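You operate a simulated robot arm through the tools that you are given. There is no shell and no other tool. Be economical: measure what you need, move in short steps, check, and stop when the job is done.

You are at the controls of a simulated two-armed robot. One attempt, no reset.

## Task
Fetch the socket with the smallest size on its label from the left end of the store counter and set it on the silver pulley. Take the orange pad on the top of the tool trolley and put it away on the top of the side shelf. Take the lid off the red jar and lay it down on the top of the tool trolley. Take the red pulley and leave it in the inside of the orange tray. Press the red zero key three times. Open the middle trolley drawer, fetch the yellow pad from the inside of the middle trolley drawer and set it on top of the teal cover, then shut the drawer. The order is free. Set down upright: orange pad, yellow pad.
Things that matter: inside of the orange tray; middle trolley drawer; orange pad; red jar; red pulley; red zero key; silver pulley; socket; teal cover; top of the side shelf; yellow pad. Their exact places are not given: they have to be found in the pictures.

Only the result counts: the job must be done as asked and must still hold three seconds after the hand-in. Knocking over, shifting, dropping, spilling or breaking anything else fails it. A push-on lid holds only when it is set on centred and level and pressed home; a screw cap is set on level and turned clockwise until tight.

## Robot
Two 7-joint arms with two-finger parallel grippers on one trunk, on a base that drives. Base frame: it is fixed to the floor where the robot stands at the start and does not move with it; the origin is under the middle of the robot, x ahead of it, y to its left, z up. Readings come in m, degrees, newtons and seconds.
The left shoulder is at the start at [0.05, 0.161, 1.148], the right one opposite. With the tool pointing down near the work surface each hand reaches from about 0.1 to 0.6 m from the robot's upright axis, wherever it stands, measured 20 degrees to its own side. Places, roughly: inside of the orange tray [0.5, -1.7, 0.9]; middle trolley drawer [-1.7, -0.5, 0.6]; orange pad (5x4x4 cm) [-1.8, -0.5, 0.9]; red jar [-2, -0.5, 1]; red pulley (6x6x3 cm) [-2.2, 1.9, 0.9]; red zero key [-1.5, 1.7, 0.9]; silver pulley (6x6x3 cm) [0.5, -0.3, 0.9]; teal cover (10x6x4 cm) [-1, 1.8, 0.9]; top of the side shelf [-2.4, -0.6, 0.6]; yellow pad (5x4x4 cm) [-2, -0.4, 0.6]. Payload 3.43 kg a hand.
The TCP of each hand is the grasp point between the finger pads, 0.03 m short of the fingertips. In the tool frame z runs along the fingers and y along their closing line. The gripper opens to 0.094 m. The fingers are 0.028 m wide and 0.01 m thick; the gripper's body (0.05 by 0.096 m) begins 0.055 m behind the TCP.
Orientation is that of the tool frame in the base frame, as a unit quaternion [w, x, y, z]. With the fingers straight down and closing along the base's y, the tool's x points along the base's -x, its y along +y and its z along -z.

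## Interface
- The arms move only by the tool nudge_tool. It takes "left_increments", "right_increments" or both (then of equal length, played together; a hand with none holds still); each is a list of rows, each a list of 7 numbers: the shift along the tool's x, y, z in units of 50 mm (1.0 is 50 mm), then the turn, a rotation vector about the tool's x, y, z in units of 5 degrees (1.0 is 5 degrees), then the gripper command, from -1 (shut) to 1 (fully open), values between in proportion. In form: [[dx, dy, dz, wx, wy, wz, jaw], ...]. A call has 1 to 8 rows; each row shifts and turns the commanded pose from where the row before left it, along the tool's axes as they then stand. A call with a number of a shift or a turn outside -1 to 1 is refused whole. Each row takes 0.2 s and may step no farther than 0.05 m and 8.6 degrees from the row before; otherwise, or with a gripper value out of range, the whole call is refused. A pose out of reach is approached as far as the arm can. The call stops where the force on the tool passes 40 N (or 10 N more than at its start, if that is more) or the arm is blocked; 0.2 s more then pass. The fingers move at their own pace (about 0.045 m/s each) and stop on an object; they squeeze with about 29 N. The grip force told is the motor's: it shows also when the fingers shut on nothing. Time passes only in rows, and 0.2 s behind the last, so rows that do not move let the fingers close. The reply holds the time, the measured pose of the TCP, the force on the tool along the base axes, the opening and the grip force, in the units named above and with some noise, with the torque about the TCP (base axes, N m) and any sound that the robot's microphone picked up.
- Cameras (640 x 400 px; columns grow to the right, rows downward): "scene" is now at [0.136, 0.0038, 1.2983]; the picture's right is [0.05, -1.00, 0.00], its down [-0.32, -0.02, -0.95] and it looks along [0.95, 0.05, -0.32] (base axes); focal length 231 px, centre (320, 200). "left" rides on the left gripper at [0.076, -0.014, -0.103] in its tool frame; the picture's right is [0.18, 0.98, 0.00], its down [-0.75, 0.14, -0.64] and it looks along [-0.63, 0.12, 0.77] (tool axes); focal length 243 px, centre (320, 200). "right" rides on the right gripper at [0.076, 0.014, -0.102] in its tool frame; the picture's right is [-0.18, 0.98, 0.00], its down [-0.75, -0.14, -0.64] and it looks along [-0.63, -0.12, 0.77] (tool axes); focal length 243 px, centre (320, 200).
- get_image(camera): a new picture of that camera. No time passes.
- raise_lower(by): slides the trunk up (or, below 0, down) by that many m; the arms and the scene camera ride with it, the base frame stays. It gives what a move gives, with no picture.
- drive_base(legs): drives the robot by 1 to 6 legs, each [ahead, left, turn to the left] in m, m and degrees, along the robot's own axes; the way and the turn of a leg run together, so that a leg with both is an arc; at most 1.5 m and 180 degrees a leg. The arms and the cameras ride along, it lands a little off, and it stops where it bumps. It gives what a move gives.
- aim_head(pan, tilt): turns the head with the scene camera to pan (to the left, within 80 degrees either way) and tilt (down, from -29 to 69), counted from straight ahead of the robot. It gives what a move gives.
- probe_pixels(camera, pixels): for up to 12 pixels [column, row] of the newest picture of that camera ("zoom" is the newest enlarged one), the place [x, y, z] in the base frame of the surface seen there, good to about 0.003 m. No time passes.
- close_up(camera, box): a new picture of the part [left, top, right, bottom] of that camera's present view, enlarged. No time passes.
- close_job(): hands the job in; it is judged then, once.

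Go step by step. Measure first, check grasps and placings, and put right what went wrong. The budget is 124 turns and 144 pictures, counting those below and the enlarged ones. Unless the task says otherwise, let go and move clear before handing in.

The tools are called after "Emit:" by a JSON object that holds its "op" and its "data". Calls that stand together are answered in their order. nudge_tool: Moves the arms, as the interface text tells. Its arguments: {"type":"object","properties":{"left_increments":{"type":"array"},"right_increments":{"type":"array"}},"required":[]} The other tools are called the same way: raise_lower (by) slides the trunk up or down; drive_base (legs) drives the base; aim_head (pan, tilt) turns the head that bears the scene camera; get_image (camera) takes a picture; probe_pixels (camera, pixels) gives the place of the surface under pixels of a picture; close_up (camera, box) takes an enlarged picture of a part of a camera's view; close_job () hands the job in.

At the start:

```text
time_s: 0.0
left_tcp_pos: [0.4602, 0.2707, 1.1632]
left_tcp_rot: [0.0, 0.0, 1.0, 0.0]
left_contact_force: [-0.3, 1.6, -1.2]
left_torque: [0.02, -0.01, 0.0]
left_opening: 0.0941
left_finger_force: 0.1
right_tcp_pos: [0.3216, -0.1301, 1.1969]
right_tcp_rot: [0.0, 0.0, 1.0, 0.001]
right_contact_force: [0.3, -0.9, 0.1]
right_torque: [-0.01, -0.01, -0.03]
right_opening: 0.0942
right_finger_force: 0.0
trunk travel left (down, up): [-0.175, 0.092]
robot x, y, heading: [0.0006, -0.0024, -0.2]
head pan, tilt: [2.8, 18.7]
```

scene: 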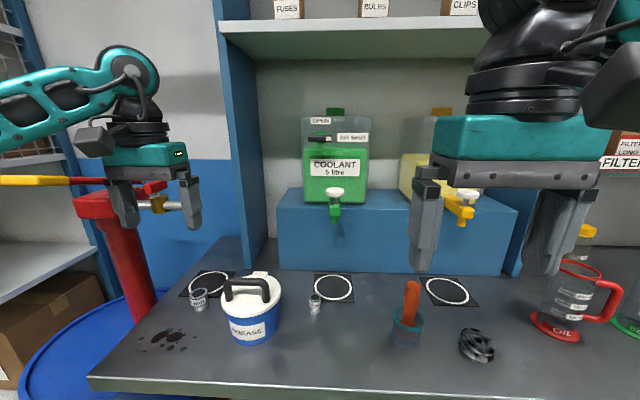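
right: 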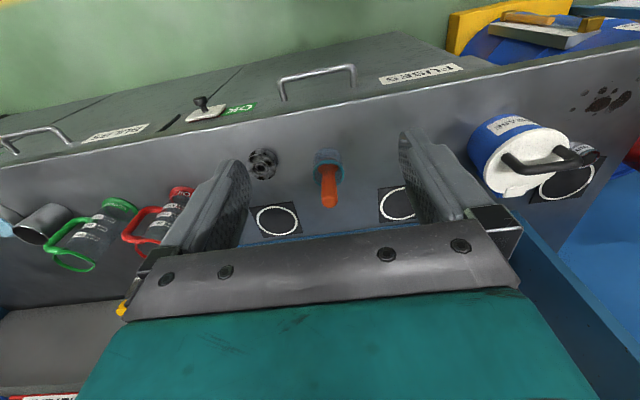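
left: 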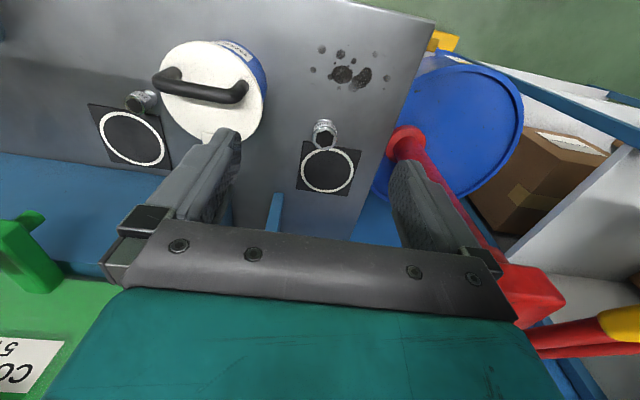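

The scene picture shows sockets at about (199,298) and (315,303), and a pulley at (476,345). I'll enlarge both sockets and probe.

Emit:
{"op": "close_up", "data": {"camera": "scene", "box": [170, 260, 350, 370]}}

Emit:
{"op": "close_up", "data": {"camera": "left", "box": [80, 60, 400, 260]}}

Emit:
{"op": "probe_pixels", "data": {"camera": "scene", "pixels": [[199, 300], [199, 291], [315, 304], [315, 297], [477, 335], [477, 346], [410, 290], [408, 320], [250, 310], [445, 290], [200, 360]]}}

```text
3.56 times, centred on (260, 315) of scene
```

zoom: 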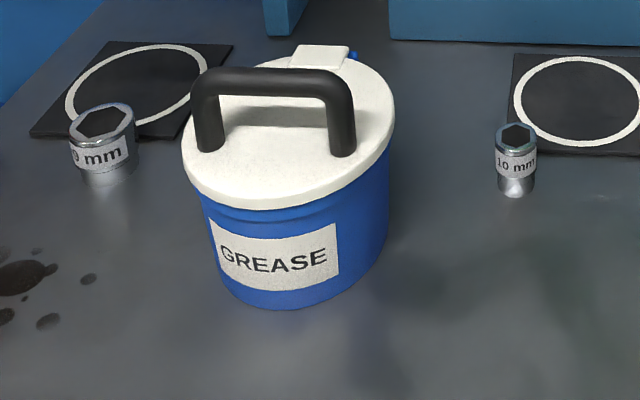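

```text
2.00 times, centred on (240, 160) of left
```

zoom: 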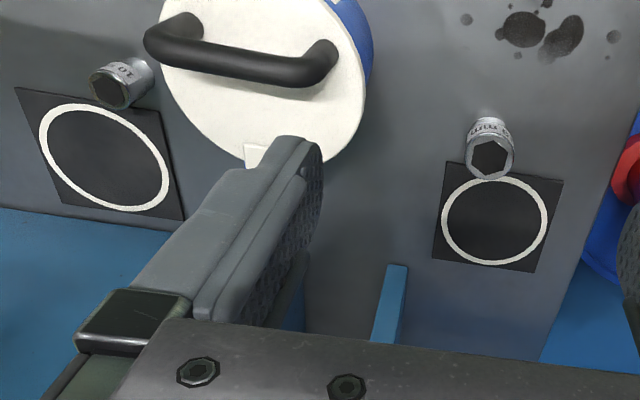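

```text
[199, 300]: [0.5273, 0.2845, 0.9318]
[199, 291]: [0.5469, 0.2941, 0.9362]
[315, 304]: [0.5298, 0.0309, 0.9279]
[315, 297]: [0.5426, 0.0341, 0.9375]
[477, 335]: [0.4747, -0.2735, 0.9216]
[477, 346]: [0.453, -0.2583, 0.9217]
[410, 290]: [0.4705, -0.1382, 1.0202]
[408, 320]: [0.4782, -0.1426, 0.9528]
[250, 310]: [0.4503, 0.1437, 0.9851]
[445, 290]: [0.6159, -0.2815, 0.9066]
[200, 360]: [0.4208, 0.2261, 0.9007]
```

One label reads "10 mm", the other is only half visible ("9 mm"?). I'll zoom on both harder and on the pulley.

Emit:
{"op": "close_up", "data": {"camera": "left", "box": [300, 110, 348, 140]}}

Emit:
{"op": "close_up", "data": {"camera": "scene", "box": [183, 285, 215, 315]}}

Emit:
{"op": "close_up", "data": {"camera": "right", "box": [240, 140, 360, 215]}}

Emit:
{"op": "probe_pixels", "data": {"camera": "zoom", "pixels": [[60, 100], [170, 100], [120, 50], [120, 155], [130, 105], [480, 110], [470, 240]]}}

```text
13.33 times, centred on (324, 125) of left
```

zoom: 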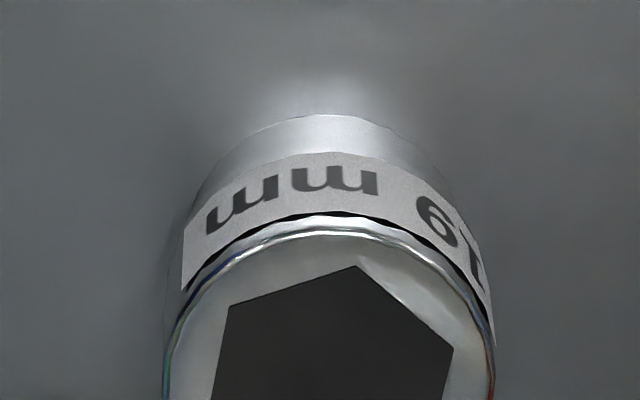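

```text
13.33 times, centred on (199, 300) of scene
```

zoom: 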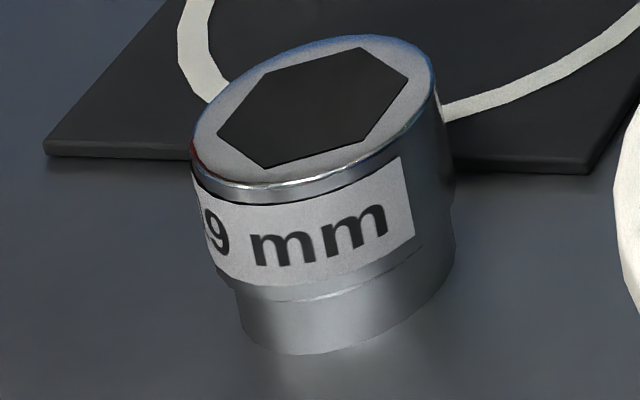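

```text
5.33 times, centred on (300, 178) of right
```

zoom: 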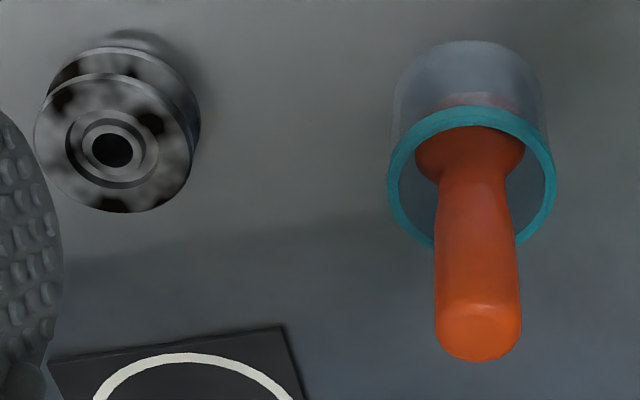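

```text
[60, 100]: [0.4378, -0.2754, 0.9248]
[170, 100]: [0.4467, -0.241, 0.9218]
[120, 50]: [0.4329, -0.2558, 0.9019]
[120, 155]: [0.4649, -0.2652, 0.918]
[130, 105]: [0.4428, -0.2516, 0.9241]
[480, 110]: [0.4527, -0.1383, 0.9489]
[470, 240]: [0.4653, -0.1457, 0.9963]
```

The left socket reads "19 mm", so the 10 mm one at about (0.54, 0.03) is the target. I'll probe the bucket's extent and the socket's rim for clearance.

Emit:
{"op": "probe_pixels", "data": {"camera": "scene", "pixels": [[279, 300], [279, 292], [270, 283], [315, 312], [311, 299], [319, 299], [315, 295], [264, 300], [232, 285], [466, 340], [493, 345], [477, 331]]}}

Emit:
{"op": "close_up", "data": {"camera": "scene", "box": [300, 285, 332, 320]}}

Emit:
{"op": "probe_pixels", "data": {"camera": "zoom", "pixels": [[290, 150], [320, 150], [350, 150], [320, 90], [320, 120], [280, 200], [360, 200], [320, 330]]}}

```text
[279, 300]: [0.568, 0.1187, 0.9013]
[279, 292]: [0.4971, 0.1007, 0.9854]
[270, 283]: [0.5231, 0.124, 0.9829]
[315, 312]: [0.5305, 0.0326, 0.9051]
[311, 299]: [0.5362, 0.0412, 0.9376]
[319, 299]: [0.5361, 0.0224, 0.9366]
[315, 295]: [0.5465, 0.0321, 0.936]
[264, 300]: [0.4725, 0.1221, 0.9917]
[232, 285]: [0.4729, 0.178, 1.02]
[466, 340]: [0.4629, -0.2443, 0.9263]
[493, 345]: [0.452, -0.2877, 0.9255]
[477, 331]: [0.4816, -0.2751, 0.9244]
```

```text
11.43 times, centred on (316, 302) of scene
```

zoom: 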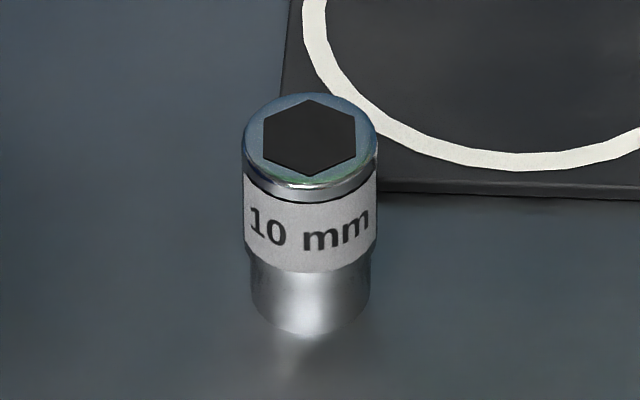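

```text
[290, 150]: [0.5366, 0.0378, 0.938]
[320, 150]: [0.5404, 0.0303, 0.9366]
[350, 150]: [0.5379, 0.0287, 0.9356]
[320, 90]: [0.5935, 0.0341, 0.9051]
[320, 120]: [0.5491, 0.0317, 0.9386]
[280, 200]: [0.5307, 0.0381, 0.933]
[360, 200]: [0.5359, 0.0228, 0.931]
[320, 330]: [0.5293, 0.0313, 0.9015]
```

Socket centre is about (0.540, 0.032), top 0.937, and the gripper clears the bucket (edge y≈0.10). Moving the right hand above it with jaws half open.

Emit:
{"op": "nudge_tool", "data": {"right_increments": [[-0.728, 0.54, 0, 0, 0, 0, 0], [-0.728, 0.54, 0, 0, 0, 0, 0], [-0.728, 0.54, 0, 0, 0, 0, 0], [-0.728, 0.54, 0, 0, 0, 0, 0], [-0.728, 0.54, 0, 0, 0, 0, 0], [-0.728, 0.54, 0, 0, 0, 0, 0], [0, 0, 1, 0, 0, 0, 0], [0, 0, 1, 0, 0, 0, 0]]}}

Emit:
{"op": "get_image", "data": {"camera": "right"}}

Emit:
{"op": "get_image", "data": {"camera": "scene"}}

```text
time_s: 1.8
left_tcp_pos: [0.4607, 0.2733, 1.164]
left_tcp_rot: [0.0, -0.001, 1.0, 0.0]
left_contact_force: [0.9, 0.7, 0.7]
left_torque: [-0.01, 0.0, 0.01]
left_opening: 0.0941
left_finger_force: 0.1
right_tcp_pos: [0.5352, 0.0306, 1.0946]
right_tcp_rot: [0.0, 0.0, 1.0, 0.001]
right_contact_force: [-0.8, -0.5, 0.7]
right_torque: [0.03, 0.01, 0.0]
right_opening: 0.0468
right_finger_force: 0.0
right hand out of reach, approached as far as the arm can: row 6
trunk travel left (down, up): [-0.175, 0.092]
robot x, y, heading: [-0.0023, 0.0006, -0.1]
head pan, tilt: [2.8, 18.7]
```

```text
134 pictures are left
```

right: 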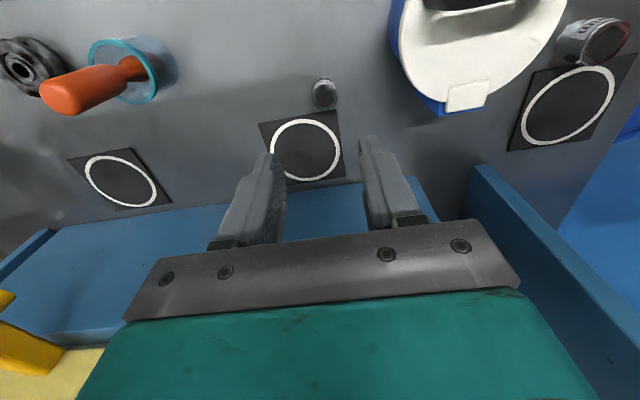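

```text
133 pictures are left
```

scene: 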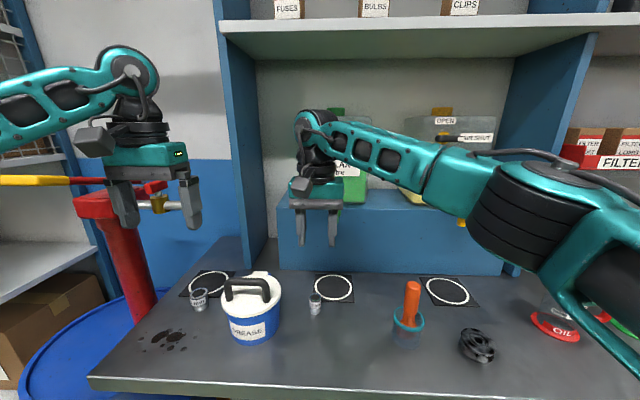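

Right hand is over (0.535, 0.031). I'll recheck the socket and pulley in the right camera before going down.

Emit:
{"op": "probe_pixels", "data": {"camera": "right", "pixels": [[313, 95], [337, 95], [325, 83], [325, 105], [325, 95], [3, 70], [38, 60], [25, 45], [20, 90], [20, 65]]}}

Emit:
{"op": "nudge_tool", "data": {"right_increments": [[0, 0, 1, 0, 0, 0, 0], [0, 0, 1, 0, 0, 0, 0]]}}

Emit:
{"op": "close_up", "data": {"camera": "right", "box": [220, 40, 440, 220]}}

```text
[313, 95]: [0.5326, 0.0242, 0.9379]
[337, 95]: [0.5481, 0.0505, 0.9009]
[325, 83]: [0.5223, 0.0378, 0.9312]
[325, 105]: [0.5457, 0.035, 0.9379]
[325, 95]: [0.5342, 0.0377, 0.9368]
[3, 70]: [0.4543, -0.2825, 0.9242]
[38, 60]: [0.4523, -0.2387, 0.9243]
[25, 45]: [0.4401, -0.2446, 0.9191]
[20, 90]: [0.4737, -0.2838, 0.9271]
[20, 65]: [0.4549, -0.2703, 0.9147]
```

```text
time_s: 2.4
left_tcp_pos: [0.4599, 0.2736, 1.1644]
left_tcp_rot: [0.0, 0.001, 1.0, 0.0]
left_contact_force: [0.8, 0.5, 0.5]
left_torque: [-0.03, 0.05, 0.03]
left_opening: 0.094
left_finger_force: 0.1
right_tcp_pos: [0.5358, 0.0304, 0.9948]
right_tcp_rot: [0.001, 0.0, 1.0, 0.001]
right_contact_force: [0.7, -0.1, -0.2]
right_torque: [0.01, 0.0, -0.02]
right_opening: 0.0471
right_finger_force: 0.1
trunk travel left (down, up): [-0.175, 0.092]
robot x, y, heading: [-0.0014, 0.0016, 0.1]
head pan, tilt: [2.8, 18.7]
```

```text
2.22 times, centred on (330, 130) of right
```

zoom: 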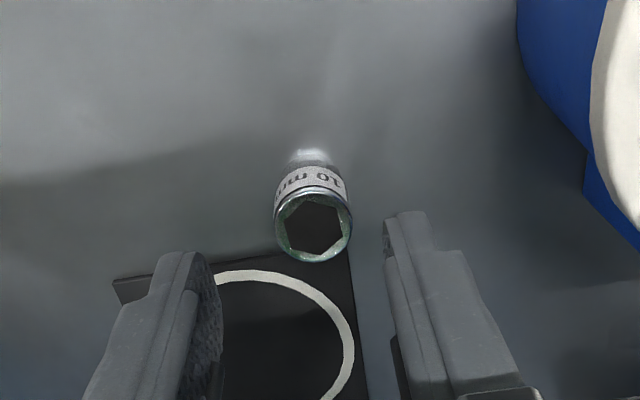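

The socket top sits between the fingers. I'll go down to z≈0.935 and close.

Emit:
{"op": "nudge_tool", "data": {"right_increments": [[-0.04, 0.03, 0.6, 0, 0, 0, 0], [0, 0, 0.6, 0, 0, 0, 0], [0, 0, 0, 0, 0, 0, -1], [0, 0, 0, 0, 0, 0, -1], [0, 0, 0, 0, 0, 0, -1], [0, 0, 0, 0, 0, 0, -1]]}}

Emit:
{"op": "close_up", "data": {"camera": "right", "box": [220, 80, 440, 260]}}

```text
time_s: 3.8
left_tcp_pos: [0.4599, 0.2737, 1.1636]
left_tcp_rot: [0.0, 0.0, 1.0, 0.0]
left_contact_force: [-0.3, -0.2, 0.0]
left_torque: [0.0, -0.01, 0.01]
left_opening: 0.0937
left_finger_force: 0.1
right_tcp_pos: [0.5362, 0.0319, 0.936]
right_tcp_rot: [0.0, 0.0, 1.0, 0.0]
right_contact_force: [0.0, -0.1, 0.9]
right_torque: [0.0, 0.01, 0.0]
right_opening: 0.025
right_finger_force: 28.9
trunk travel left (down, up): [-0.175, 0.092]
robot x, y, heading: [0.0006, 0.0014, 0.3]
head pan, tilt: [2.8, 18.7]
```

```text
2.22 times, centred on (330, 170) of right
```

zoom: 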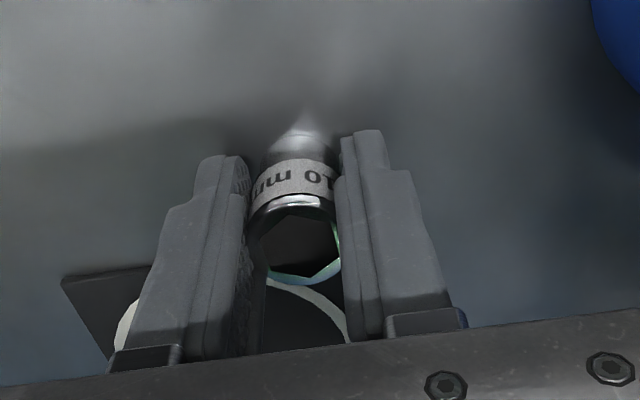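

Gripped at 0.025 m wide. I'll lift clear of the pestle, then take it across above the pulley.

Emit:
{"op": "nudge_tool", "data": {"right_increments": [[0, 0, -1, 0, 0, 0, -1], [0, 0, -1, 0, 0, 0, -1], [0, 0, -1, 0, 0, 0, -1]]}}

Emit:
{"op": "nudge_tool", "data": {"right_increments": [[0.226, -0.849, 0, 0, 0, 0, -1], [0.226, -0.849, 0, 0, 0, 0, -1], [0.226, -0.849, 0, 0, 0, 0, -1], [0.226, -0.849, 0, 0, 0, 0, -1], [0.226, -0.849, 0, 0, 0, 0, -1], [0.226, -0.849, 0, 0, 0, 0, -1], [0.226, -0.849, 0, 0, 0, 0, -1], [0, 0, 0.6, 0, 0, 0, -1]]}}

Emit:
{"op": "get_image", "data": {"camera": "right"}}

Emit:
{"op": "get_image", "data": {"camera": "scene"}}

```text
time_s: 4.6
left_tcp_pos: [0.4588, 0.2725, 1.1628]
left_tcp_rot: [0.0, -0.001, 1.0, -0.001]
left_contact_force: [-0.2, 0.4, -0.3]
left_torque: [0.01, -0.01, 0.02]
left_opening: 0.0939
left_finger_force: 0.1
right_tcp_pos: [0.5379, 0.0312, 1.0875]
right_tcp_rot: [0.0, 0.0, 1.0, 0.0]
right_contact_force: [-0.9, 0.6, -0.3]
right_torque: [-0.01, 0.01, -0.03]
right_opening: 0.0
right_finger_force: 28.8
trunk travel left (down, up): [-0.175, 0.092]
robot x, y, heading: [0.0013, -0.0009, -0.3]
head pan, tilt: [2.8, 18.7]
```

```text
time_s: 6.4
left_tcp_pos: [0.4604, 0.2738, 1.1632]
left_tcp_rot: [0.0, -0.001, 1.0, -0.001]
left_contact_force: [0.2, -0.6, 0.0]
left_torque: [0.01, -0.01, 0.0]
left_opening: 0.0937
left_finger_force: 0.0
right_tcp_pos: [0.4602, -0.2653, 1.0576]
right_tcp_rot: [0.0, 0.0, 1.0, 0.0]
right_contact_force: [-0.5, 0.1, 0.0]
right_torque: [-0.01, 0.0, 0.0]
right_opening: 0.0
right_finger_force: 28.9
trunk travel left (down, up): [-0.175, 0.092]
robot x, y, heading: [-0.0049, 0.0007, 0.1]
head pan, tilt: [2.8, 18.7]
```

```text
130 pictures are left
```

right: 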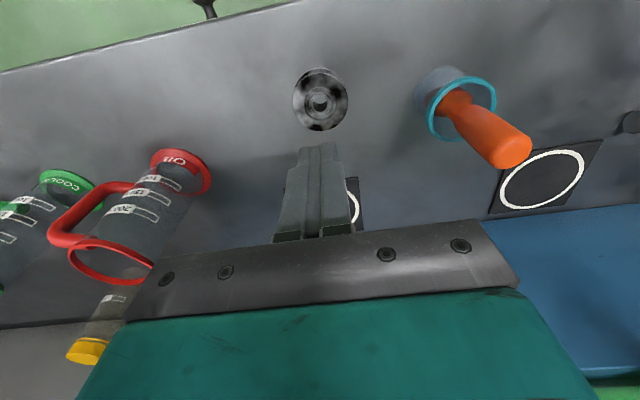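

```text
129 pictures are left
```

scene: 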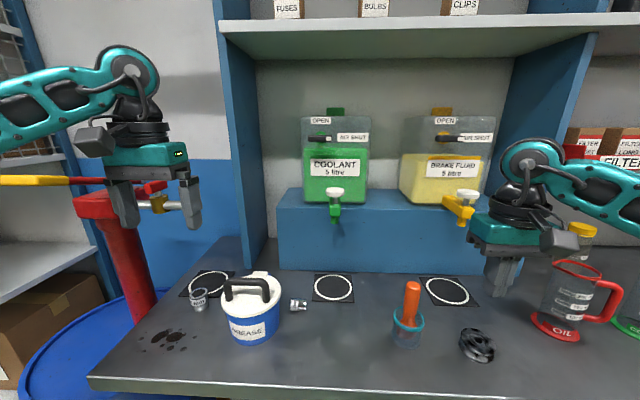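

The jaws are empty (opening 0) and the socket slipped out; it lies at about (298,305) beside the bucket. I'll look closely at it and back the hand up.

Emit:
{"op": "close_up", "data": {"camera": "scene", "box": [260, 280, 340, 330]}}

Emit:
{"op": "probe_pixels", "data": {"camera": "zoom", "pixels": [[250, 180], [250, 220], [280, 180], [310, 180], [340, 190], [355, 210], [370, 180], [345, 160], [345, 235], [240, 195]]}}

Emit:
{"op": "probe_pixels", "data": {"camera": "right", "pixels": [[294, 100], [346, 100], [320, 70], [320, 128], [335, 85], [335, 118], [303, 85], [306, 118]]}}

```text
8.00 times, centred on (300, 305) of scene
```

zoom: 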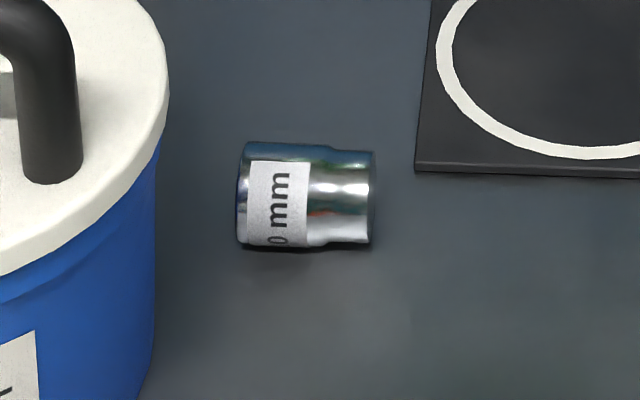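

```text
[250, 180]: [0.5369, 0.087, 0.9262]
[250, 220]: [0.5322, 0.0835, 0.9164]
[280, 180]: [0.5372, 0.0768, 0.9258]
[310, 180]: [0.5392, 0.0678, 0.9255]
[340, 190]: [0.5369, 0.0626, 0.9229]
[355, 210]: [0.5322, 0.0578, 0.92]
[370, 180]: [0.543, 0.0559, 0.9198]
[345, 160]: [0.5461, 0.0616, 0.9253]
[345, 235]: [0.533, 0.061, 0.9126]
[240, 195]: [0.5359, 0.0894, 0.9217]
```

```text
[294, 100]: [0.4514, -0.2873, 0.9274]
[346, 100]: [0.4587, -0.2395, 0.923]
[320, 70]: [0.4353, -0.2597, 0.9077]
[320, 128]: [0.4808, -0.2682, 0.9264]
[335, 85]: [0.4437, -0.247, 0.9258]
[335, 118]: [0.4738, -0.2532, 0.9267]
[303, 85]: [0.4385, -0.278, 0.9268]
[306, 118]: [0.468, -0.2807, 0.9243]
```

The socket lies along y at x≈0.540, y 0.055–0.090 (wide end toward the bucket), axis z≈0.913. I'll turn the hand 90° so it closes along x, grips across the diameter, and can later tip it upright.

Emit:
{"op": "nudge_tool", "data": {"right_increments": [[0, 0, -1, 0, 0, 1, 0], [0, 0, 0, 0, 0, 1, 0], [0, 0, 0, 0, 0, 1, 0], [0, 0, 0, 0, 0, 1, 0], [0, 0, 0, 0, 0, 1, 0], [0, 0, 0, 0, 0, 1, 0], [0, 0, 0, 0, 0, 1, 0], [0, 0, 0, 0, 0, 1, 0]]}}

Emit:
{"op": "nudge_tool", "data": {"right_increments": [[0, 0, 0, 0, 0, 1, 0], [0, 0, 0, 0, 0, 1, 0], [0, 0, 0, 0, 0, 1, 0], [0, 0, 0, 0, 0, 1, 0], [0, 0, 0, 0, 0, 1, 0], [0, 0, 0, 0, 0, 1, 0], [0, 0, 0, 0, 0, 1, 0], [0, 0, 0, 0, 0, 1, 0]]}}

Emit:
{"op": "nudge_tool", "data": {"right_increments": [[0, 0, 0, 0, 0, 1, 0], [0, 0, 0, 0, 0, 1, 0]]}}

```text
time_s: 8.2
left_tcp_pos: [0.4606, 0.2731, 1.1632]
left_tcp_rot: [0.0, 0.0, 1.0, 0.001]
left_contact_force: [0.3, -0.4, -0.1]
left_torque: [-0.01, 0.04, -0.02]
left_opening: 0.094
left_finger_force: 0.1
right_tcp_pos: [0.4574, -0.2636, 1.106]
right_tcp_rot: [0.001, 0.344, 0.939, 0.0]
right_contact_force: [-0.3, 0.8, -0.9]
right_torque: [-0.02, -0.02, -0.03]
right_opening: 0.0473
right_finger_force: 0.0
trunk travel left (down, up): [-0.175, 0.092]
robot x, y, heading: [-0.004, 0.0023, 0.1]
head pan, tilt: [2.8, 18.7]
```

```text
time_s: 10.0
left_tcp_pos: [0.4608, 0.2731, 1.1631]
left_tcp_rot: [-0.001, 0.0, 1.0, 0.0]
left_contact_force: [0.0, -0.6, 0.2]
left_torque: [0.03, -0.03, 0.03]
left_opening: 0.0938
left_finger_force: 0.0
right_tcp_pos: [0.4591, -0.265, 1.1058]
right_tcp_rot: [0.0, 0.644, 0.765, -0.001]
right_contact_force: [-0.2, 0.1, 0.6]
right_torque: [-0.02, 0.02, 0.01]
right_opening: 0.0472
right_finger_force: 0.1
trunk travel left (down, up): [-0.175, 0.092]
robot x, y, heading: [-0.0013, 0.0018, 0.1]
head pan, tilt: [2.8, 18.7]
```

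```text
time_s: 10.6
left_tcp_pos: [0.461, 0.2732, 1.1641]
left_tcp_rot: [0.0, 0.001, 1.0, -0.001]
left_contact_force: [-0.4, 0.0, -0.1]
left_torque: [0.03, 0.02, 0.01]
left_opening: 0.0939
left_finger_force: 0.0
right_tcp_pos: [0.4591, -0.2657, 1.1054]
right_tcp_rot: [0.0, 0.708, 0.706, 0.0]
right_contact_force: [-0.1, 0.3, -0.1]
right_torque: [0.0, 0.01, -0.01]
right_opening: 0.0469
right_finger_force: 0.0
trunk travel left (down, up): [-0.175, 0.092]
robot x, y, heading: [0.0008, 0.0017, 0.3]
head pan, tilt: [2.8, 18.7]
```

Orientation is right: tool x=+Y, tool y=+X. I'll move over the lying socket at y≈0.070.

Emit:
{"op": "nudge_tool", "data": {"right_increments": [[0.84, 0.2, 0, 0, 0, 0, 0], [0.84, 0.2, 0, 0, 0, 0, 0], [0.84, 0.2, 0, 0, 0, 0, 0], [0.84, 0.2, 0, 0, 0, 0, 0], [0.84, 0.2, 0, 0, 0, 0, 0], [0.84, 0.2, 0, 0, 0, 0, 0], [0.84, 0.2, 0, 0, 0, 0, 0], [0.84, 0.2, 0, 0, 0, 0, 0]]}}

Emit:
{"op": "nudge_tool", "data": {"right_increments": [[0, 0, 0.6, 0, 0, 0, 0], [0, 0, 0.6, 0, 0, 0, 0]]}}

Emit:
{"op": "get_image", "data": {"camera": "right"}}

Emit:
{"op": "get_image", "data": {"camera": "scene"}}

```text
time_s: 12.4
left_tcp_pos: [0.4593, 0.2741, 1.1635]
left_tcp_rot: [0.0, -0.001, 1.0, 0.0]
left_contact_force: [-0.1, 0.4, -0.1]
left_torque: [-0.04, 0.01, 0.02]
left_opening: 0.094
left_finger_force: 0.1
right_tcp_pos: [0.5381, 0.0724, 1.1075]
right_tcp_rot: [0.001, 0.707, 0.707, 0.0]
right_contact_force: [0.4, -0.5, 0.5]
right_torque: [-0.03, -0.01, 0.01]
right_opening: 0.0469
right_finger_force: 0.1
trunk travel left (down, up): [-0.175, 0.092]
robot x, y, heading: [0.0001, -0.0005, -0.1]
head pan, tilt: [2.8, 18.7]
```

```text
time_s: 13.0
left_tcp_pos: [0.4612, 0.2718, 1.163]
left_tcp_rot: [0.0, 0.0, 1.0, 0.001]
left_contact_force: [0.7, 0.5, 0.8]
left_torque: [0.02, -0.02, 0.01]
left_opening: 0.0941
left_finger_force: 0.0
right_tcp_pos: [0.5379, 0.0715, 1.0461]
right_tcp_rot: [0.0, 0.707, 0.707, 0.0]
right_contact_force: [-1.0, -0.1, -0.1]
right_torque: [0.02, 0.0, -0.01]
right_opening: 0.0473
right_finger_force: 0.1
trunk travel left (down, up): [-0.175, 0.092]
robot x, y, heading: [-0.0008, 0.0031, 0.2]
head pan, tilt: [2.8, 18.7]
```

```text
127 pictures are left
```

right: 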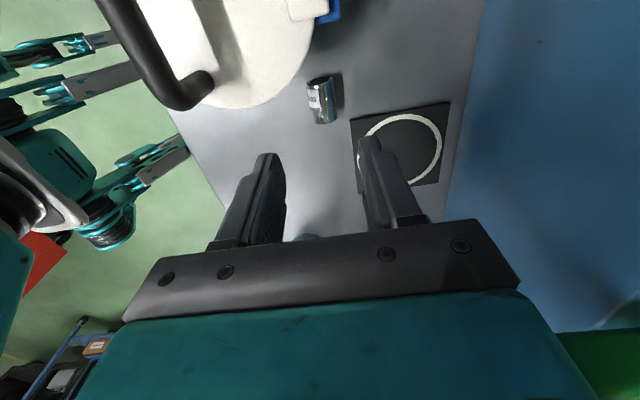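

```text
126 pictures are left
```

scene: 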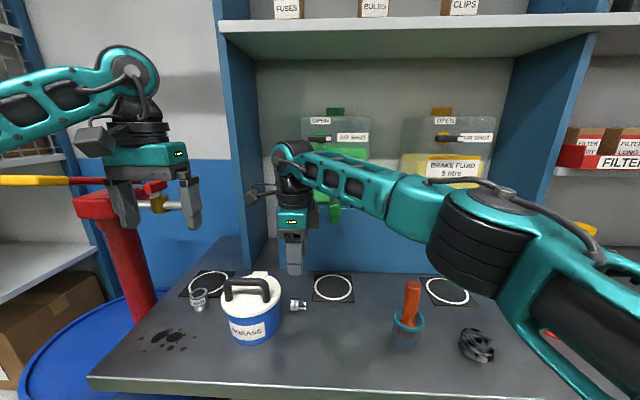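

Socket seen at (322,100), bucket handle end at (195,90). Probing both for clearance.

Emit:
{"op": "probe_pixels", "data": {"camera": "right", "pixels": [[312, 95], [322, 80], [322, 100], [325, 120], [316, 108], [332, 95], [195, 85], [170, 70], [120, 10], [300, 60], [290, 10]]}}

Emit:
{"op": "close_up", "data": {"camera": "right", "box": [260, 50, 400, 180]}}

```text
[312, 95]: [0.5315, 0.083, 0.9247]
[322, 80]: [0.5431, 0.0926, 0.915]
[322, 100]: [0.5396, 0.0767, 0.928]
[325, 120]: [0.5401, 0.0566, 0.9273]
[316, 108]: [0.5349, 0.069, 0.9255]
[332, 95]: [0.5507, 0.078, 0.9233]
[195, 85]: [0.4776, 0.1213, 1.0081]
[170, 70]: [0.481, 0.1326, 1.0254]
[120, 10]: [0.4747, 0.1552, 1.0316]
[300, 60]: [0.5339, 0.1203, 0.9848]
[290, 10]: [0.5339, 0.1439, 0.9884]
```

```text
3.08 times, centred on (330, 115) of right
```

zoom: 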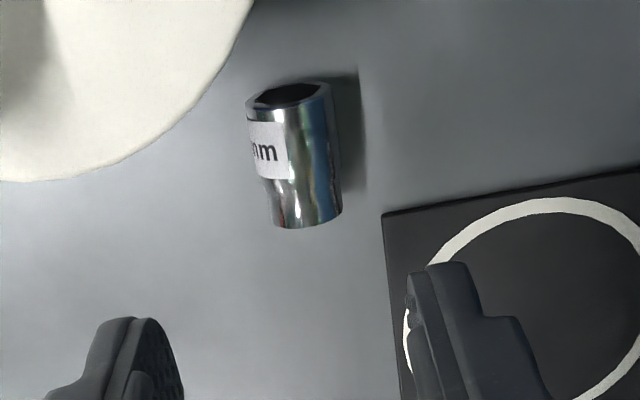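

Clearances are fine. Going down to z≈0.934 with a small x/y correction, then closing.

Emit:
{"op": "nudge_tool", "data": {"right_increments": [[0.07, 0.06, 0.75, 0, 0, 0, 0], [0, 0, 0.75, 0, 0, 0, 0], [0, 0, 0.74, 0, 0, 0, 0], [0, 0, 0, 0, 0, 0, -1], [0, 0, 0, 0, 0, 0, -1], [0, 0, 0, 0, 0, 0, -1], [0, 0, 0, 0, 0, 0, -1]]}}

Emit:
{"op": "nudge_tool", "data": {"right_increments": [[0, 0, -0.2, 0, 0, 0, -1], [0, 0, -0.2, 0, 0, 0, -1], [0, 0, -0.3, 0, 0, 0, -1], [0, 0, -0.3, 0, 0, 0, -1]]}}

Emit:
{"op": "close_up", "data": {"camera": "right", "box": [220, 50, 420, 240]}}

```text
time_s: 14.6
left_tcp_pos: [0.4609, 0.2733, 1.1637]
left_tcp_rot: [0.0, -0.001, 1.0, 0.0]
left_contact_force: [0.4, 0.6, 0.5]
left_torque: [-0.01, 0.01, 0.03]
left_opening: 0.0941
left_finger_force: 0.1
right_tcp_pos: [0.5424, 0.076, 0.9348]
right_tcp_rot: [0.0, 0.707, 0.708, 0.0]
right_contact_force: [0.3, -0.6, 0.1]
right_torque: [0.02, 0.0, -0.01]
right_opening: 0.0248
right_finger_force: 29.1
trunk travel left (down, up): [-0.175, 0.092]
robot x, y, heading: [-0.0011, -0.0001, -0.4]
head pan, tilt: [2.8, 18.7]
```

```text
time_s: 15.6
left_tcp_pos: [0.4589, 0.2731, 1.1628]
left_tcp_rot: [0.001, 0.001, 1.0, 0.0]
left_contact_force: [0.3, -0.4, -0.1]
left_torque: [0.02, -0.04, -0.02]
left_opening: 0.0939
left_finger_force: 0.0
right_tcp_pos: [0.5418, 0.0748, 0.9846]
right_tcp_rot: [0.0, 0.707, 0.707, 0.0]
right_contact_force: [-0.7, 0.4, -0.9]
right_torque: [0.02, -0.01, -0.01]
right_opening: 0.0249
right_finger_force: 29.0
trunk travel left (down, up): [-0.175, 0.092]
robot x, y, heading: [0.0002, 0.0005, -0.1]
head pan, tilt: [2.8, 18.7]
```

```text
2.11 times, centred on (320, 145) of right
```

zoom: 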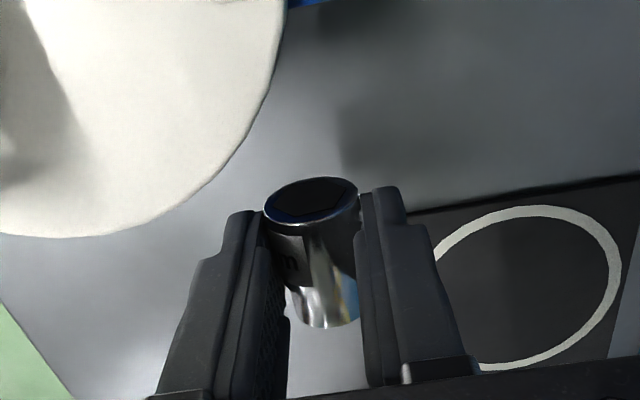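

Held firmly at 0.025 m. I'll lift gently and carry it slowly toward the pulley.

Emit:
{"op": "nudge_tool", "data": {"right_increments": [[0, 0, -0.3, 0, 0, 0, -1], [0, 0, -0.4, 0, 0, 0, -1], [0, 0, -0.5, 0, 0, 0, -1], [0, 0, -0.4, 0, 0, 0, -1], [0, 0, -0.3, 0, 0, 0, -1], [-0.3, -0.1, -0.2, 0, 0, 0, -1], [-0.5, -0.13, 0, 0, 0, 0, -1], [-0.6, -0.14, 0, 0, 0, 0, -1]]}}

Emit:
{"op": "nudge_tool", "data": {"right_increments": [[-0.7, -0.16, 0, 0, 0, 0, -1], [-0.7, -0.16, 0, 0, 0, 0, -1], [-0.7, -0.16, 0, 0, 0, 0, -1], [-0.7, -0.16, 0, 0, 0, 0, -1], [-0.7, -0.16, 0, 0, 0, 0, -1], [-0.7, -0.16, 0, 0, 0, 0, -1], [-0.7, -0.16, 0, 0, 0, 0, -1], [-0.4, -0.1, 0, 0, 0, 0, -1]]}}

Emit:
{"op": "nudge_tool", "data": {"right_increments": [[0, 0, 0, 0, 1, 0, -1], [0, 0, 0, 0, 1, 0, -1], [0, 0, 0, 0, 1, 0, -1], [0, 0, 0, 0, 1, 0, -1], [0, 0, 0, 0, 1, 0, -1], [0, 0, 0, 0, 1, 0, -1], [0, 0, 0, 0, 1, 0, -1], [0, 0, 0, 0, 1, 0, -1]]}}

Emit:
{"op": "get_image", "data": {"camera": "scene"}}

```text
time_s: 17.4
left_tcp_pos: [0.4604, 0.2727, 1.1632]
left_tcp_rot: [0.0, 0.0, 1.0, 0.0]
left_contact_force: [-0.2, 0.8, 0.2]
left_torque: [-0.02, -0.03, -0.01]
left_opening: 0.0939
left_finger_force: 0.0
right_tcp_pos: [0.5232, 0.0037, 1.089]
right_tcp_rot: [0.0, 0.707, 0.707, 0.0]
right_contact_force: [-0.6, 0.2, 0.6]
right_torque: [0.01, -0.03, -0.01]
right_opening: 0.0245
right_finger_force: 28.7
trunk travel left (down, up): [-0.175, 0.092]
robot x, y, heading: [-0.001, -0.0038, -0.2]
head pan, tilt: [2.8, 18.7]
```

```text
time_s: 19.2
left_tcp_pos: [0.4611, 0.2725, 1.1635]
left_tcp_rot: [0.0, 0.0, 1.0, 0.0]
left_contact_force: [0.0, 0.3, 0.3]
left_torque: [-0.01, 0.0, -0.03]
left_opening: 0.0942
left_finger_force: 0.0
right_tcp_pos: [0.4627, -0.2613, 1.0901]
right_tcp_rot: [0.0, 0.707, 0.707, 0.0]
right_contact_force: [0.0, 0.0, 0.0]
right_torque: [-0.02, 0.0, 0.02]
right_opening: 0.0249
right_finger_force: 29.1
trunk travel left (down, up): [-0.175, 0.092]
robot x, y, heading: [0.0005, 0.0047, -0.1]
head pan, tilt: [2.8, 18.7]
```

```text
time_s: 21.0
left_tcp_pos: [0.4603, 0.2733, 1.1638]
left_tcp_rot: [0.0, 0.0, 1.0, -0.001]
left_contact_force: [0.0, -0.6, -0.3]
left_torque: [0.02, -0.05, -0.01]
left_opening: 0.0942
left_finger_force: 0.0
right_tcp_pos: [0.463, -0.261, 1.0898]
right_tcp_rot: [-0.241, 0.665, 0.664, 0.242]
right_contact_force: [-0.6, -0.5, -0.3]
right_torque: [-0.01, -0.01, 0.01]
right_opening: 0.0247
right_finger_force: 29.1
trunk travel left (down, up): [-0.175, 0.092]
robot x, y, heading: [0.0017, -0.001, -0.0]
head pan, tilt: [2.8, 18.7]
```

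```text
123 pictures are left
```

scene: 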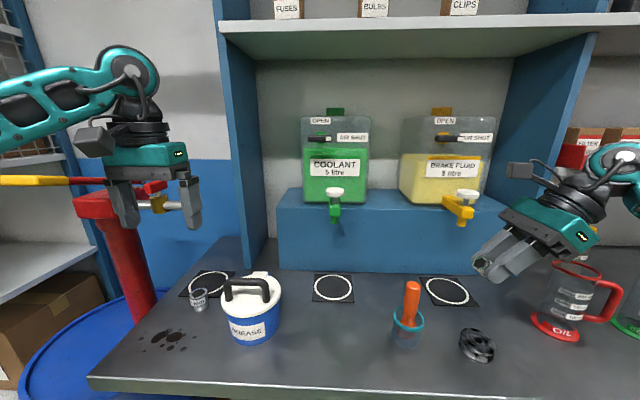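

The hand tilts well (40°) with the socket held. I'll go on to 75° and check clearance to the jug at (560,320).

Emit:
{"op": "nudge_tool", "data": {"right_increments": [[0, 0, 0, 0, 1, 0, -1], [0, 0, 0, 0, 1, 0, -1], [0, 0, 0, 0, 1, 0, -1], [0, 0, 0, 0, 1, 0, -1], [0, 0, 0, 0, 1, 0, -1], [0, 0, 0, 0, 1, 0, -1], [0, 0, 0, 0, 1, 0, -1]]}}

Emit:
{"op": "get_image", "data": {"camera": "scene"}}

Emit:
{"op": "get_image", "data": {"camera": "right"}}

Emit:
{"op": "probe_pixels", "data": {"camera": "scene", "pixels": [[545, 326], [560, 338], [580, 325], [605, 290], [552, 285], [590, 315], [420, 325]]}}

```text
time_s: 22.6
left_tcp_pos: [0.4607, 0.273, 1.1641]
left_tcp_rot: [0.0, 0.0, 1.0, 0.001]
left_contact_force: [-0.6, 0.0, 0.5]
left_torque: [0.02, -0.01, -0.01]
left_opening: 0.0942
left_finger_force: 0.0
right_tcp_pos: [0.4635, -0.2608, 1.0892]
right_tcp_rot: [-0.431, 0.56, 0.561, 0.431]
right_contact_force: [-0.8, -0.3, -0.8]
right_torque: [-0.06, 0.0, 0.01]
right_opening: 0.0247
right_finger_force: 29.2
trunk travel left (down, up): [-0.175, 0.092]
robot x, y, heading: [0.0007, -0.0031, 0.0]
head pan, tilt: [2.8, 18.7]
```

```text
122 pictures are left
```

scene: 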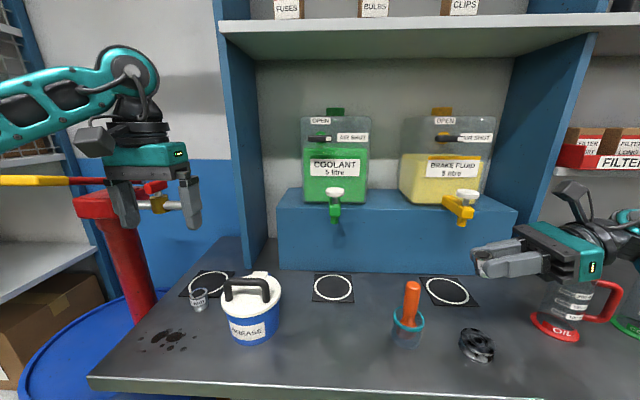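

```text
121 pictures are left
```

right: 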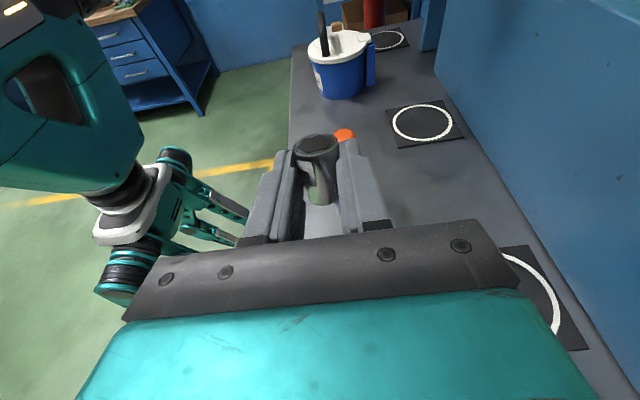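

```text
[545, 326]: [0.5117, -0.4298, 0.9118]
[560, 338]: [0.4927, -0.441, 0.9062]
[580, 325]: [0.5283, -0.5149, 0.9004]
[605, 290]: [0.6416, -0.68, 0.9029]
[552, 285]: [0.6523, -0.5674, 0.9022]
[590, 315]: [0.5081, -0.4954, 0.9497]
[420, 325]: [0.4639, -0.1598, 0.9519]
```

The jug at (0.49–0.55, -0.43…-0.5) would be in the way of the low horizontal hand. I'll yaw the hand −50° about the vertical so the wrist comes out in front of the counter, then finish tilting.

Emit:
{"op": "nudge_tool", "data": {"right_increments": [[0, 0, 0, -0.966, 0, 0.259, -1], [0, 0, 0, -0.966, 0, 0.259, -1], [0, 0, 0, -0.966, 0, 0.259, -1], [0, 0, 0, -0.966, 0, 0.259, -1], [0, 0, 0, -0.966, 0, 0.259, -1], [0, 0, 0, -0.966, 0, 0.259, -1], [0, 0, 0, -0.966, 0, 0.259, -1], [0, 0, 0, -0.966, 0, 0.259, -1]]}}

Emit:
{"op": "nudge_tool", "data": {"right_increments": [[0, 0, 0, -0.966, 0, 0.259, -1], [0, 0, 0, -0.966, 0, 0.259, -1], [0, 0, 0, 0, 1, 0, -1], [0, 0, 0, 0, 1, 0, -1]]}}

Emit:
{"op": "get_image", "data": {"camera": "scene"}}

Emit:
{"op": "get_image", "data": {"camera": "right"}}

```text
time_s: 24.4
left_tcp_pos: [0.4608, 0.2728, 1.1636]
left_tcp_rot: [0.0, 0.0, 1.0, -0.001]
left_contact_force: [0.8, 0.5, -0.6]
left_torque: [0.01, -0.01, 0.04]
left_opening: 0.0941
left_finger_force: 0.0
right_tcp_pos: [0.4626, -0.2594, 1.0896]
right_tcp_rot: [-0.257, 0.719, 0.334, 0.553]
right_contact_force: [0.2, 0.0, 0.0]
right_torque: [0.0, 0.02, -0.01]
right_opening: 0.0247
right_finger_force: 28.6
trunk travel left (down, up): [-0.175, 0.092]
robot x, y, heading: [-0.001, 0.0008, 0.1]
head pan, tilt: [2.8, 18.7]
```

```text
time_s: 25.4
left_tcp_pos: [0.4607, 0.2724, 1.1642]
left_tcp_rot: [-0.001, 0.0, 1.0, 0.001]
left_contact_force: [0.4, 0.1, 0.0]
left_torque: [-0.01, 0.0, 0.0]
left_opening: 0.0942
left_finger_force: 0.0
right_tcp_pos: [0.4608, -0.2594, 1.0897]
right_tcp_rot: [-0.228, 0.706, 0.26, 0.618]
right_contact_force: [0.2, 0.1, -0.7]
right_torque: [-0.01, 0.0, -0.04]
right_opening: 0.0247
right_finger_force: 29.2
trunk travel left (down, up): [-0.175, 0.092]
robot x, y, heading: [-0.0042, 0.0015, -0.2]
head pan, tilt: [2.8, 18.7]
```

```text
120 pictures are left
```

scene: 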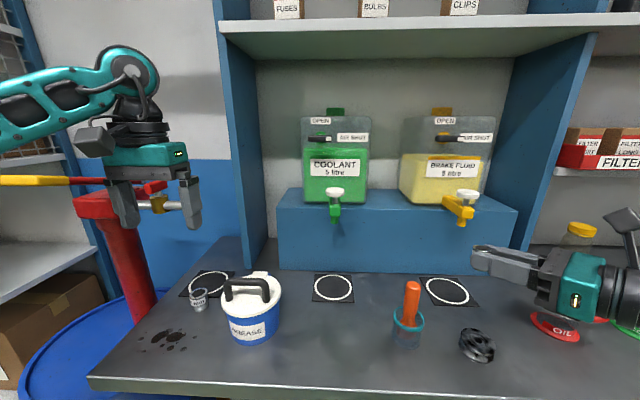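

```text
119 pictures are left
```

right: 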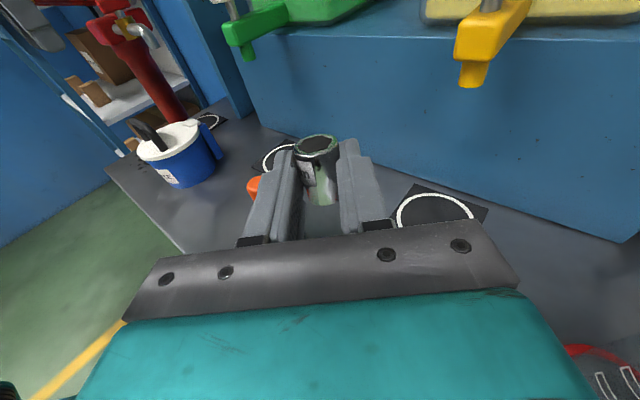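

The hand now points (0.75,0.64,-0.13) and hangs in front of the counter. I'll probe the socket rim, counter front edge, and pulley before lowering.

Emit:
{"op": "probe_pixels", "data": {"camera": "right", "pixels": [[296, 146], [337, 144], [316, 136], [316, 158], [316, 147], [320, 200]]}}

Emit:
{"op": "probe_pixels", "data": {"camera": "scene", "pixels": [[460, 390], [500, 393], [466, 333], [487, 333], [462, 350], [492, 356], [478, 330]]}}

Emit:
{"op": "close_up", "data": {"camera": "scene", "box": [440, 230, 560, 370]}}

```text
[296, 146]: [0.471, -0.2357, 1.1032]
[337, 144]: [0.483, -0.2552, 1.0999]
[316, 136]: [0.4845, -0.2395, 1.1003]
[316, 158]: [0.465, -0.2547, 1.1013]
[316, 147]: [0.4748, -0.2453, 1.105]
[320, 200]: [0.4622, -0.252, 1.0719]
```

```text
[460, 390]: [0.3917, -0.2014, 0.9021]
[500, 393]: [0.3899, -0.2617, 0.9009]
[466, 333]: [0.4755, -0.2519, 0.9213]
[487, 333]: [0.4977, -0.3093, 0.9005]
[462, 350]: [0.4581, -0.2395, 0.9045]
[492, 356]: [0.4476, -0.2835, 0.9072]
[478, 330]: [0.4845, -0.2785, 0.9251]
```

```text
2.86 times, centred on (500, 300) of scene
```

zoom: 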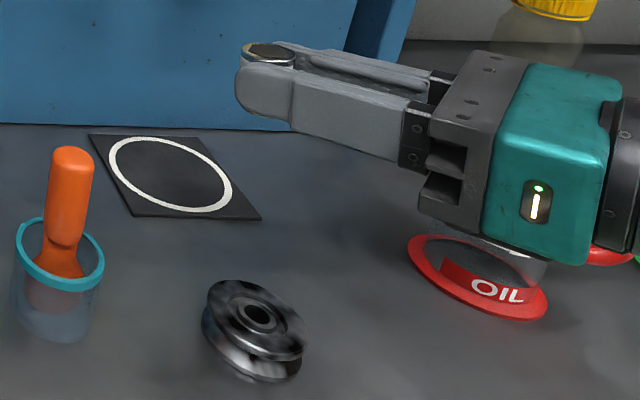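

Socket top centre is at (0.4755,-0.246,1.1025), bottom about 0.024 below TCP; pulley centre (0.456,-0.264), top 0.926. I'll tilt the last 5°, centre, and lower 0.10 m.

Emit:
{"op": "nudge_tool", "data": {"right_increments": [[0, 0, 0, 0, 1, 0, -1], [0, 0.026, -0.54, 0, 0, 0, -1], [-0.5, 0, 0, 0, 0, 0, -1], [-0.5, 0, 0, 0, 0, 0, -1], [-0.5, 0, 0, 0, 0, 0, -1], [-0.5, 0, 0, 0, 0, 0, -1]]}}

Emit:
{"op": "get_image", "data": {"camera": "right"}}

Emit:
{"op": "probe_pixels", "data": {"camera": "right", "pixels": [[296, 146], [337, 144], [316, 136], [316, 158], [316, 147]]}}

Emit:
{"op": "close_up", "data": {"camera": "scene", "box": [430, 270, 560, 390]}}

```text
time_s: 26.8
left_tcp_pos: [0.4609, 0.2725, 1.1628]
left_tcp_rot: [0.0, 0.001, 1.0, 0.001]
left_contact_force: [0.4, 0.9, -0.5]
left_torque: [-0.01, -0.01, -0.05]
left_opening: 0.0941
left_finger_force: 0.2
right_tcp_pos: [0.4318, -0.2821, 0.9912]
right_tcp_rot: [-0.242, 0.69, 0.262, 0.629]
right_contact_force: [0.2, -0.5, -1.4]
right_torque: [0.0, 0.01, 0.0]
right_opening: 0.0249
right_finger_force: 28.5
right hand out of reach, approached as far as the arm can: row 1
trunk travel left (down, up): [-0.175, 0.092]
robot x, y, heading: [0.0009, 0.0017, 0.0]
head pan, tilt: [2.8, 18.7]
```

```text
117 pictures are left
```

right: 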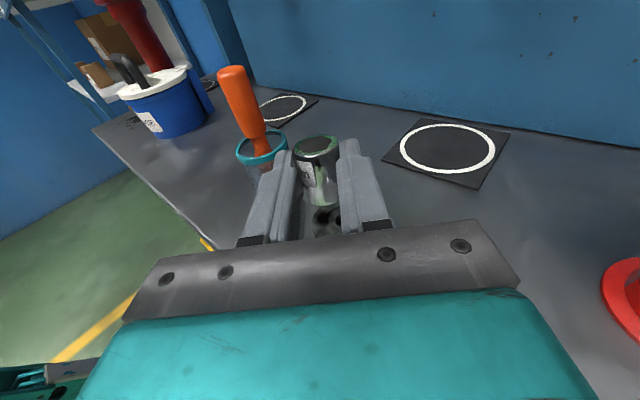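

```text
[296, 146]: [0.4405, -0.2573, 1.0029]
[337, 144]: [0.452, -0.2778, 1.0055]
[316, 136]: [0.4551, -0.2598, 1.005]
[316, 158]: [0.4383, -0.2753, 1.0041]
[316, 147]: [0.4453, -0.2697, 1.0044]
```

```text
3.33 times, centred on (495, 330) of scene
```

zoom: 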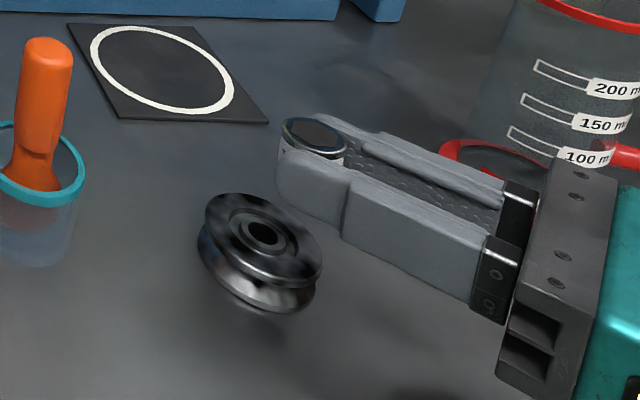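

Socket top centre is now (0.447,-0.2675,1.004), so I'll shift +9 mm, +3 mm and lower 0.036, then check.

Emit:
{"op": "nudge_tool", "data": {"right_increments": [[0, 0.063, 0.174, 0, 0, 0, -1], [-0.4, 0, 0, 0, 0, 0, -1], [-0.3, 0, 0, 0, 0, 0, -1]]}}

Emit:
{"op": "close_up", "data": {"camera": "right", "box": [220, 100, 420, 260]}}

Emit:
{"op": "probe_pixels", "data": {"camera": "zoom", "pixels": [[243, 147], [374, 141], [307, 115], [307, 186], [307, 150]]}}

Emit:
{"op": "close_up", "data": {"camera": "scene", "box": [430, 290, 530, 380]}}

```text
time_s: 27.6
left_tcp_pos: [0.461, 0.2725, 1.1635]
left_tcp_rot: [-0.001, 0.0, 1.0, 0.0]
left_contact_force: [0.4, 0.7, 0.0]
left_torque: [-0.04, 0.01, 0.02]
left_opening: 0.0942
left_finger_force: 0.0
right_tcp_pos: [0.4387, -0.2793, 0.9552]
right_tcp_rot: [-0.243, 0.69, 0.263, 0.629]
right_contact_force: [0.0, 1.3, -0.4]
right_torque: [-0.01, -0.03, 0.02]
right_opening: 0.0246
right_finger_force: 28.5
trunk travel left (down, up): [-0.175, 0.092]
robot x, y, heading: [0.0031, 0.0002, -0.0]
head pan, tilt: [2.8, 18.7]
```

```text
2.50 times, centred on (320, 180) of right
```

zoom: 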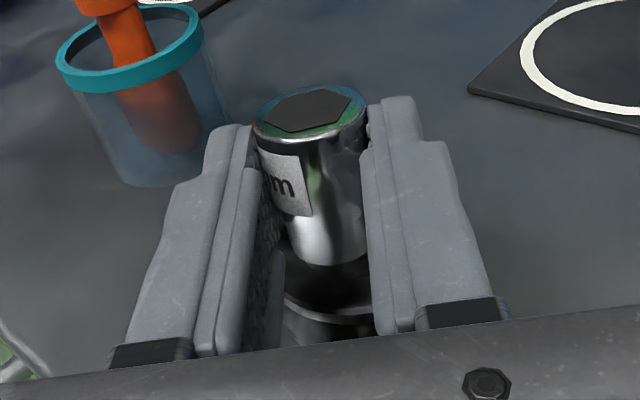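

```text
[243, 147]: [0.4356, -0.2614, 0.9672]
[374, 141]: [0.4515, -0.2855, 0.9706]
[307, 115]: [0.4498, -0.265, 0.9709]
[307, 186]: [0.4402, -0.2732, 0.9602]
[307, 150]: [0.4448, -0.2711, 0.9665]
```

```text
4.44 times, centred on (480, 335) of scene
```

zoom: 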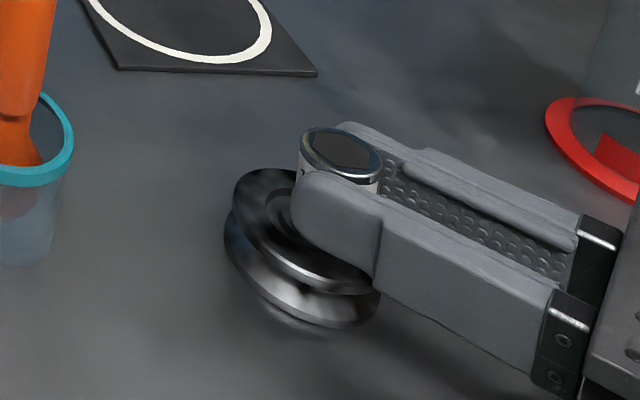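

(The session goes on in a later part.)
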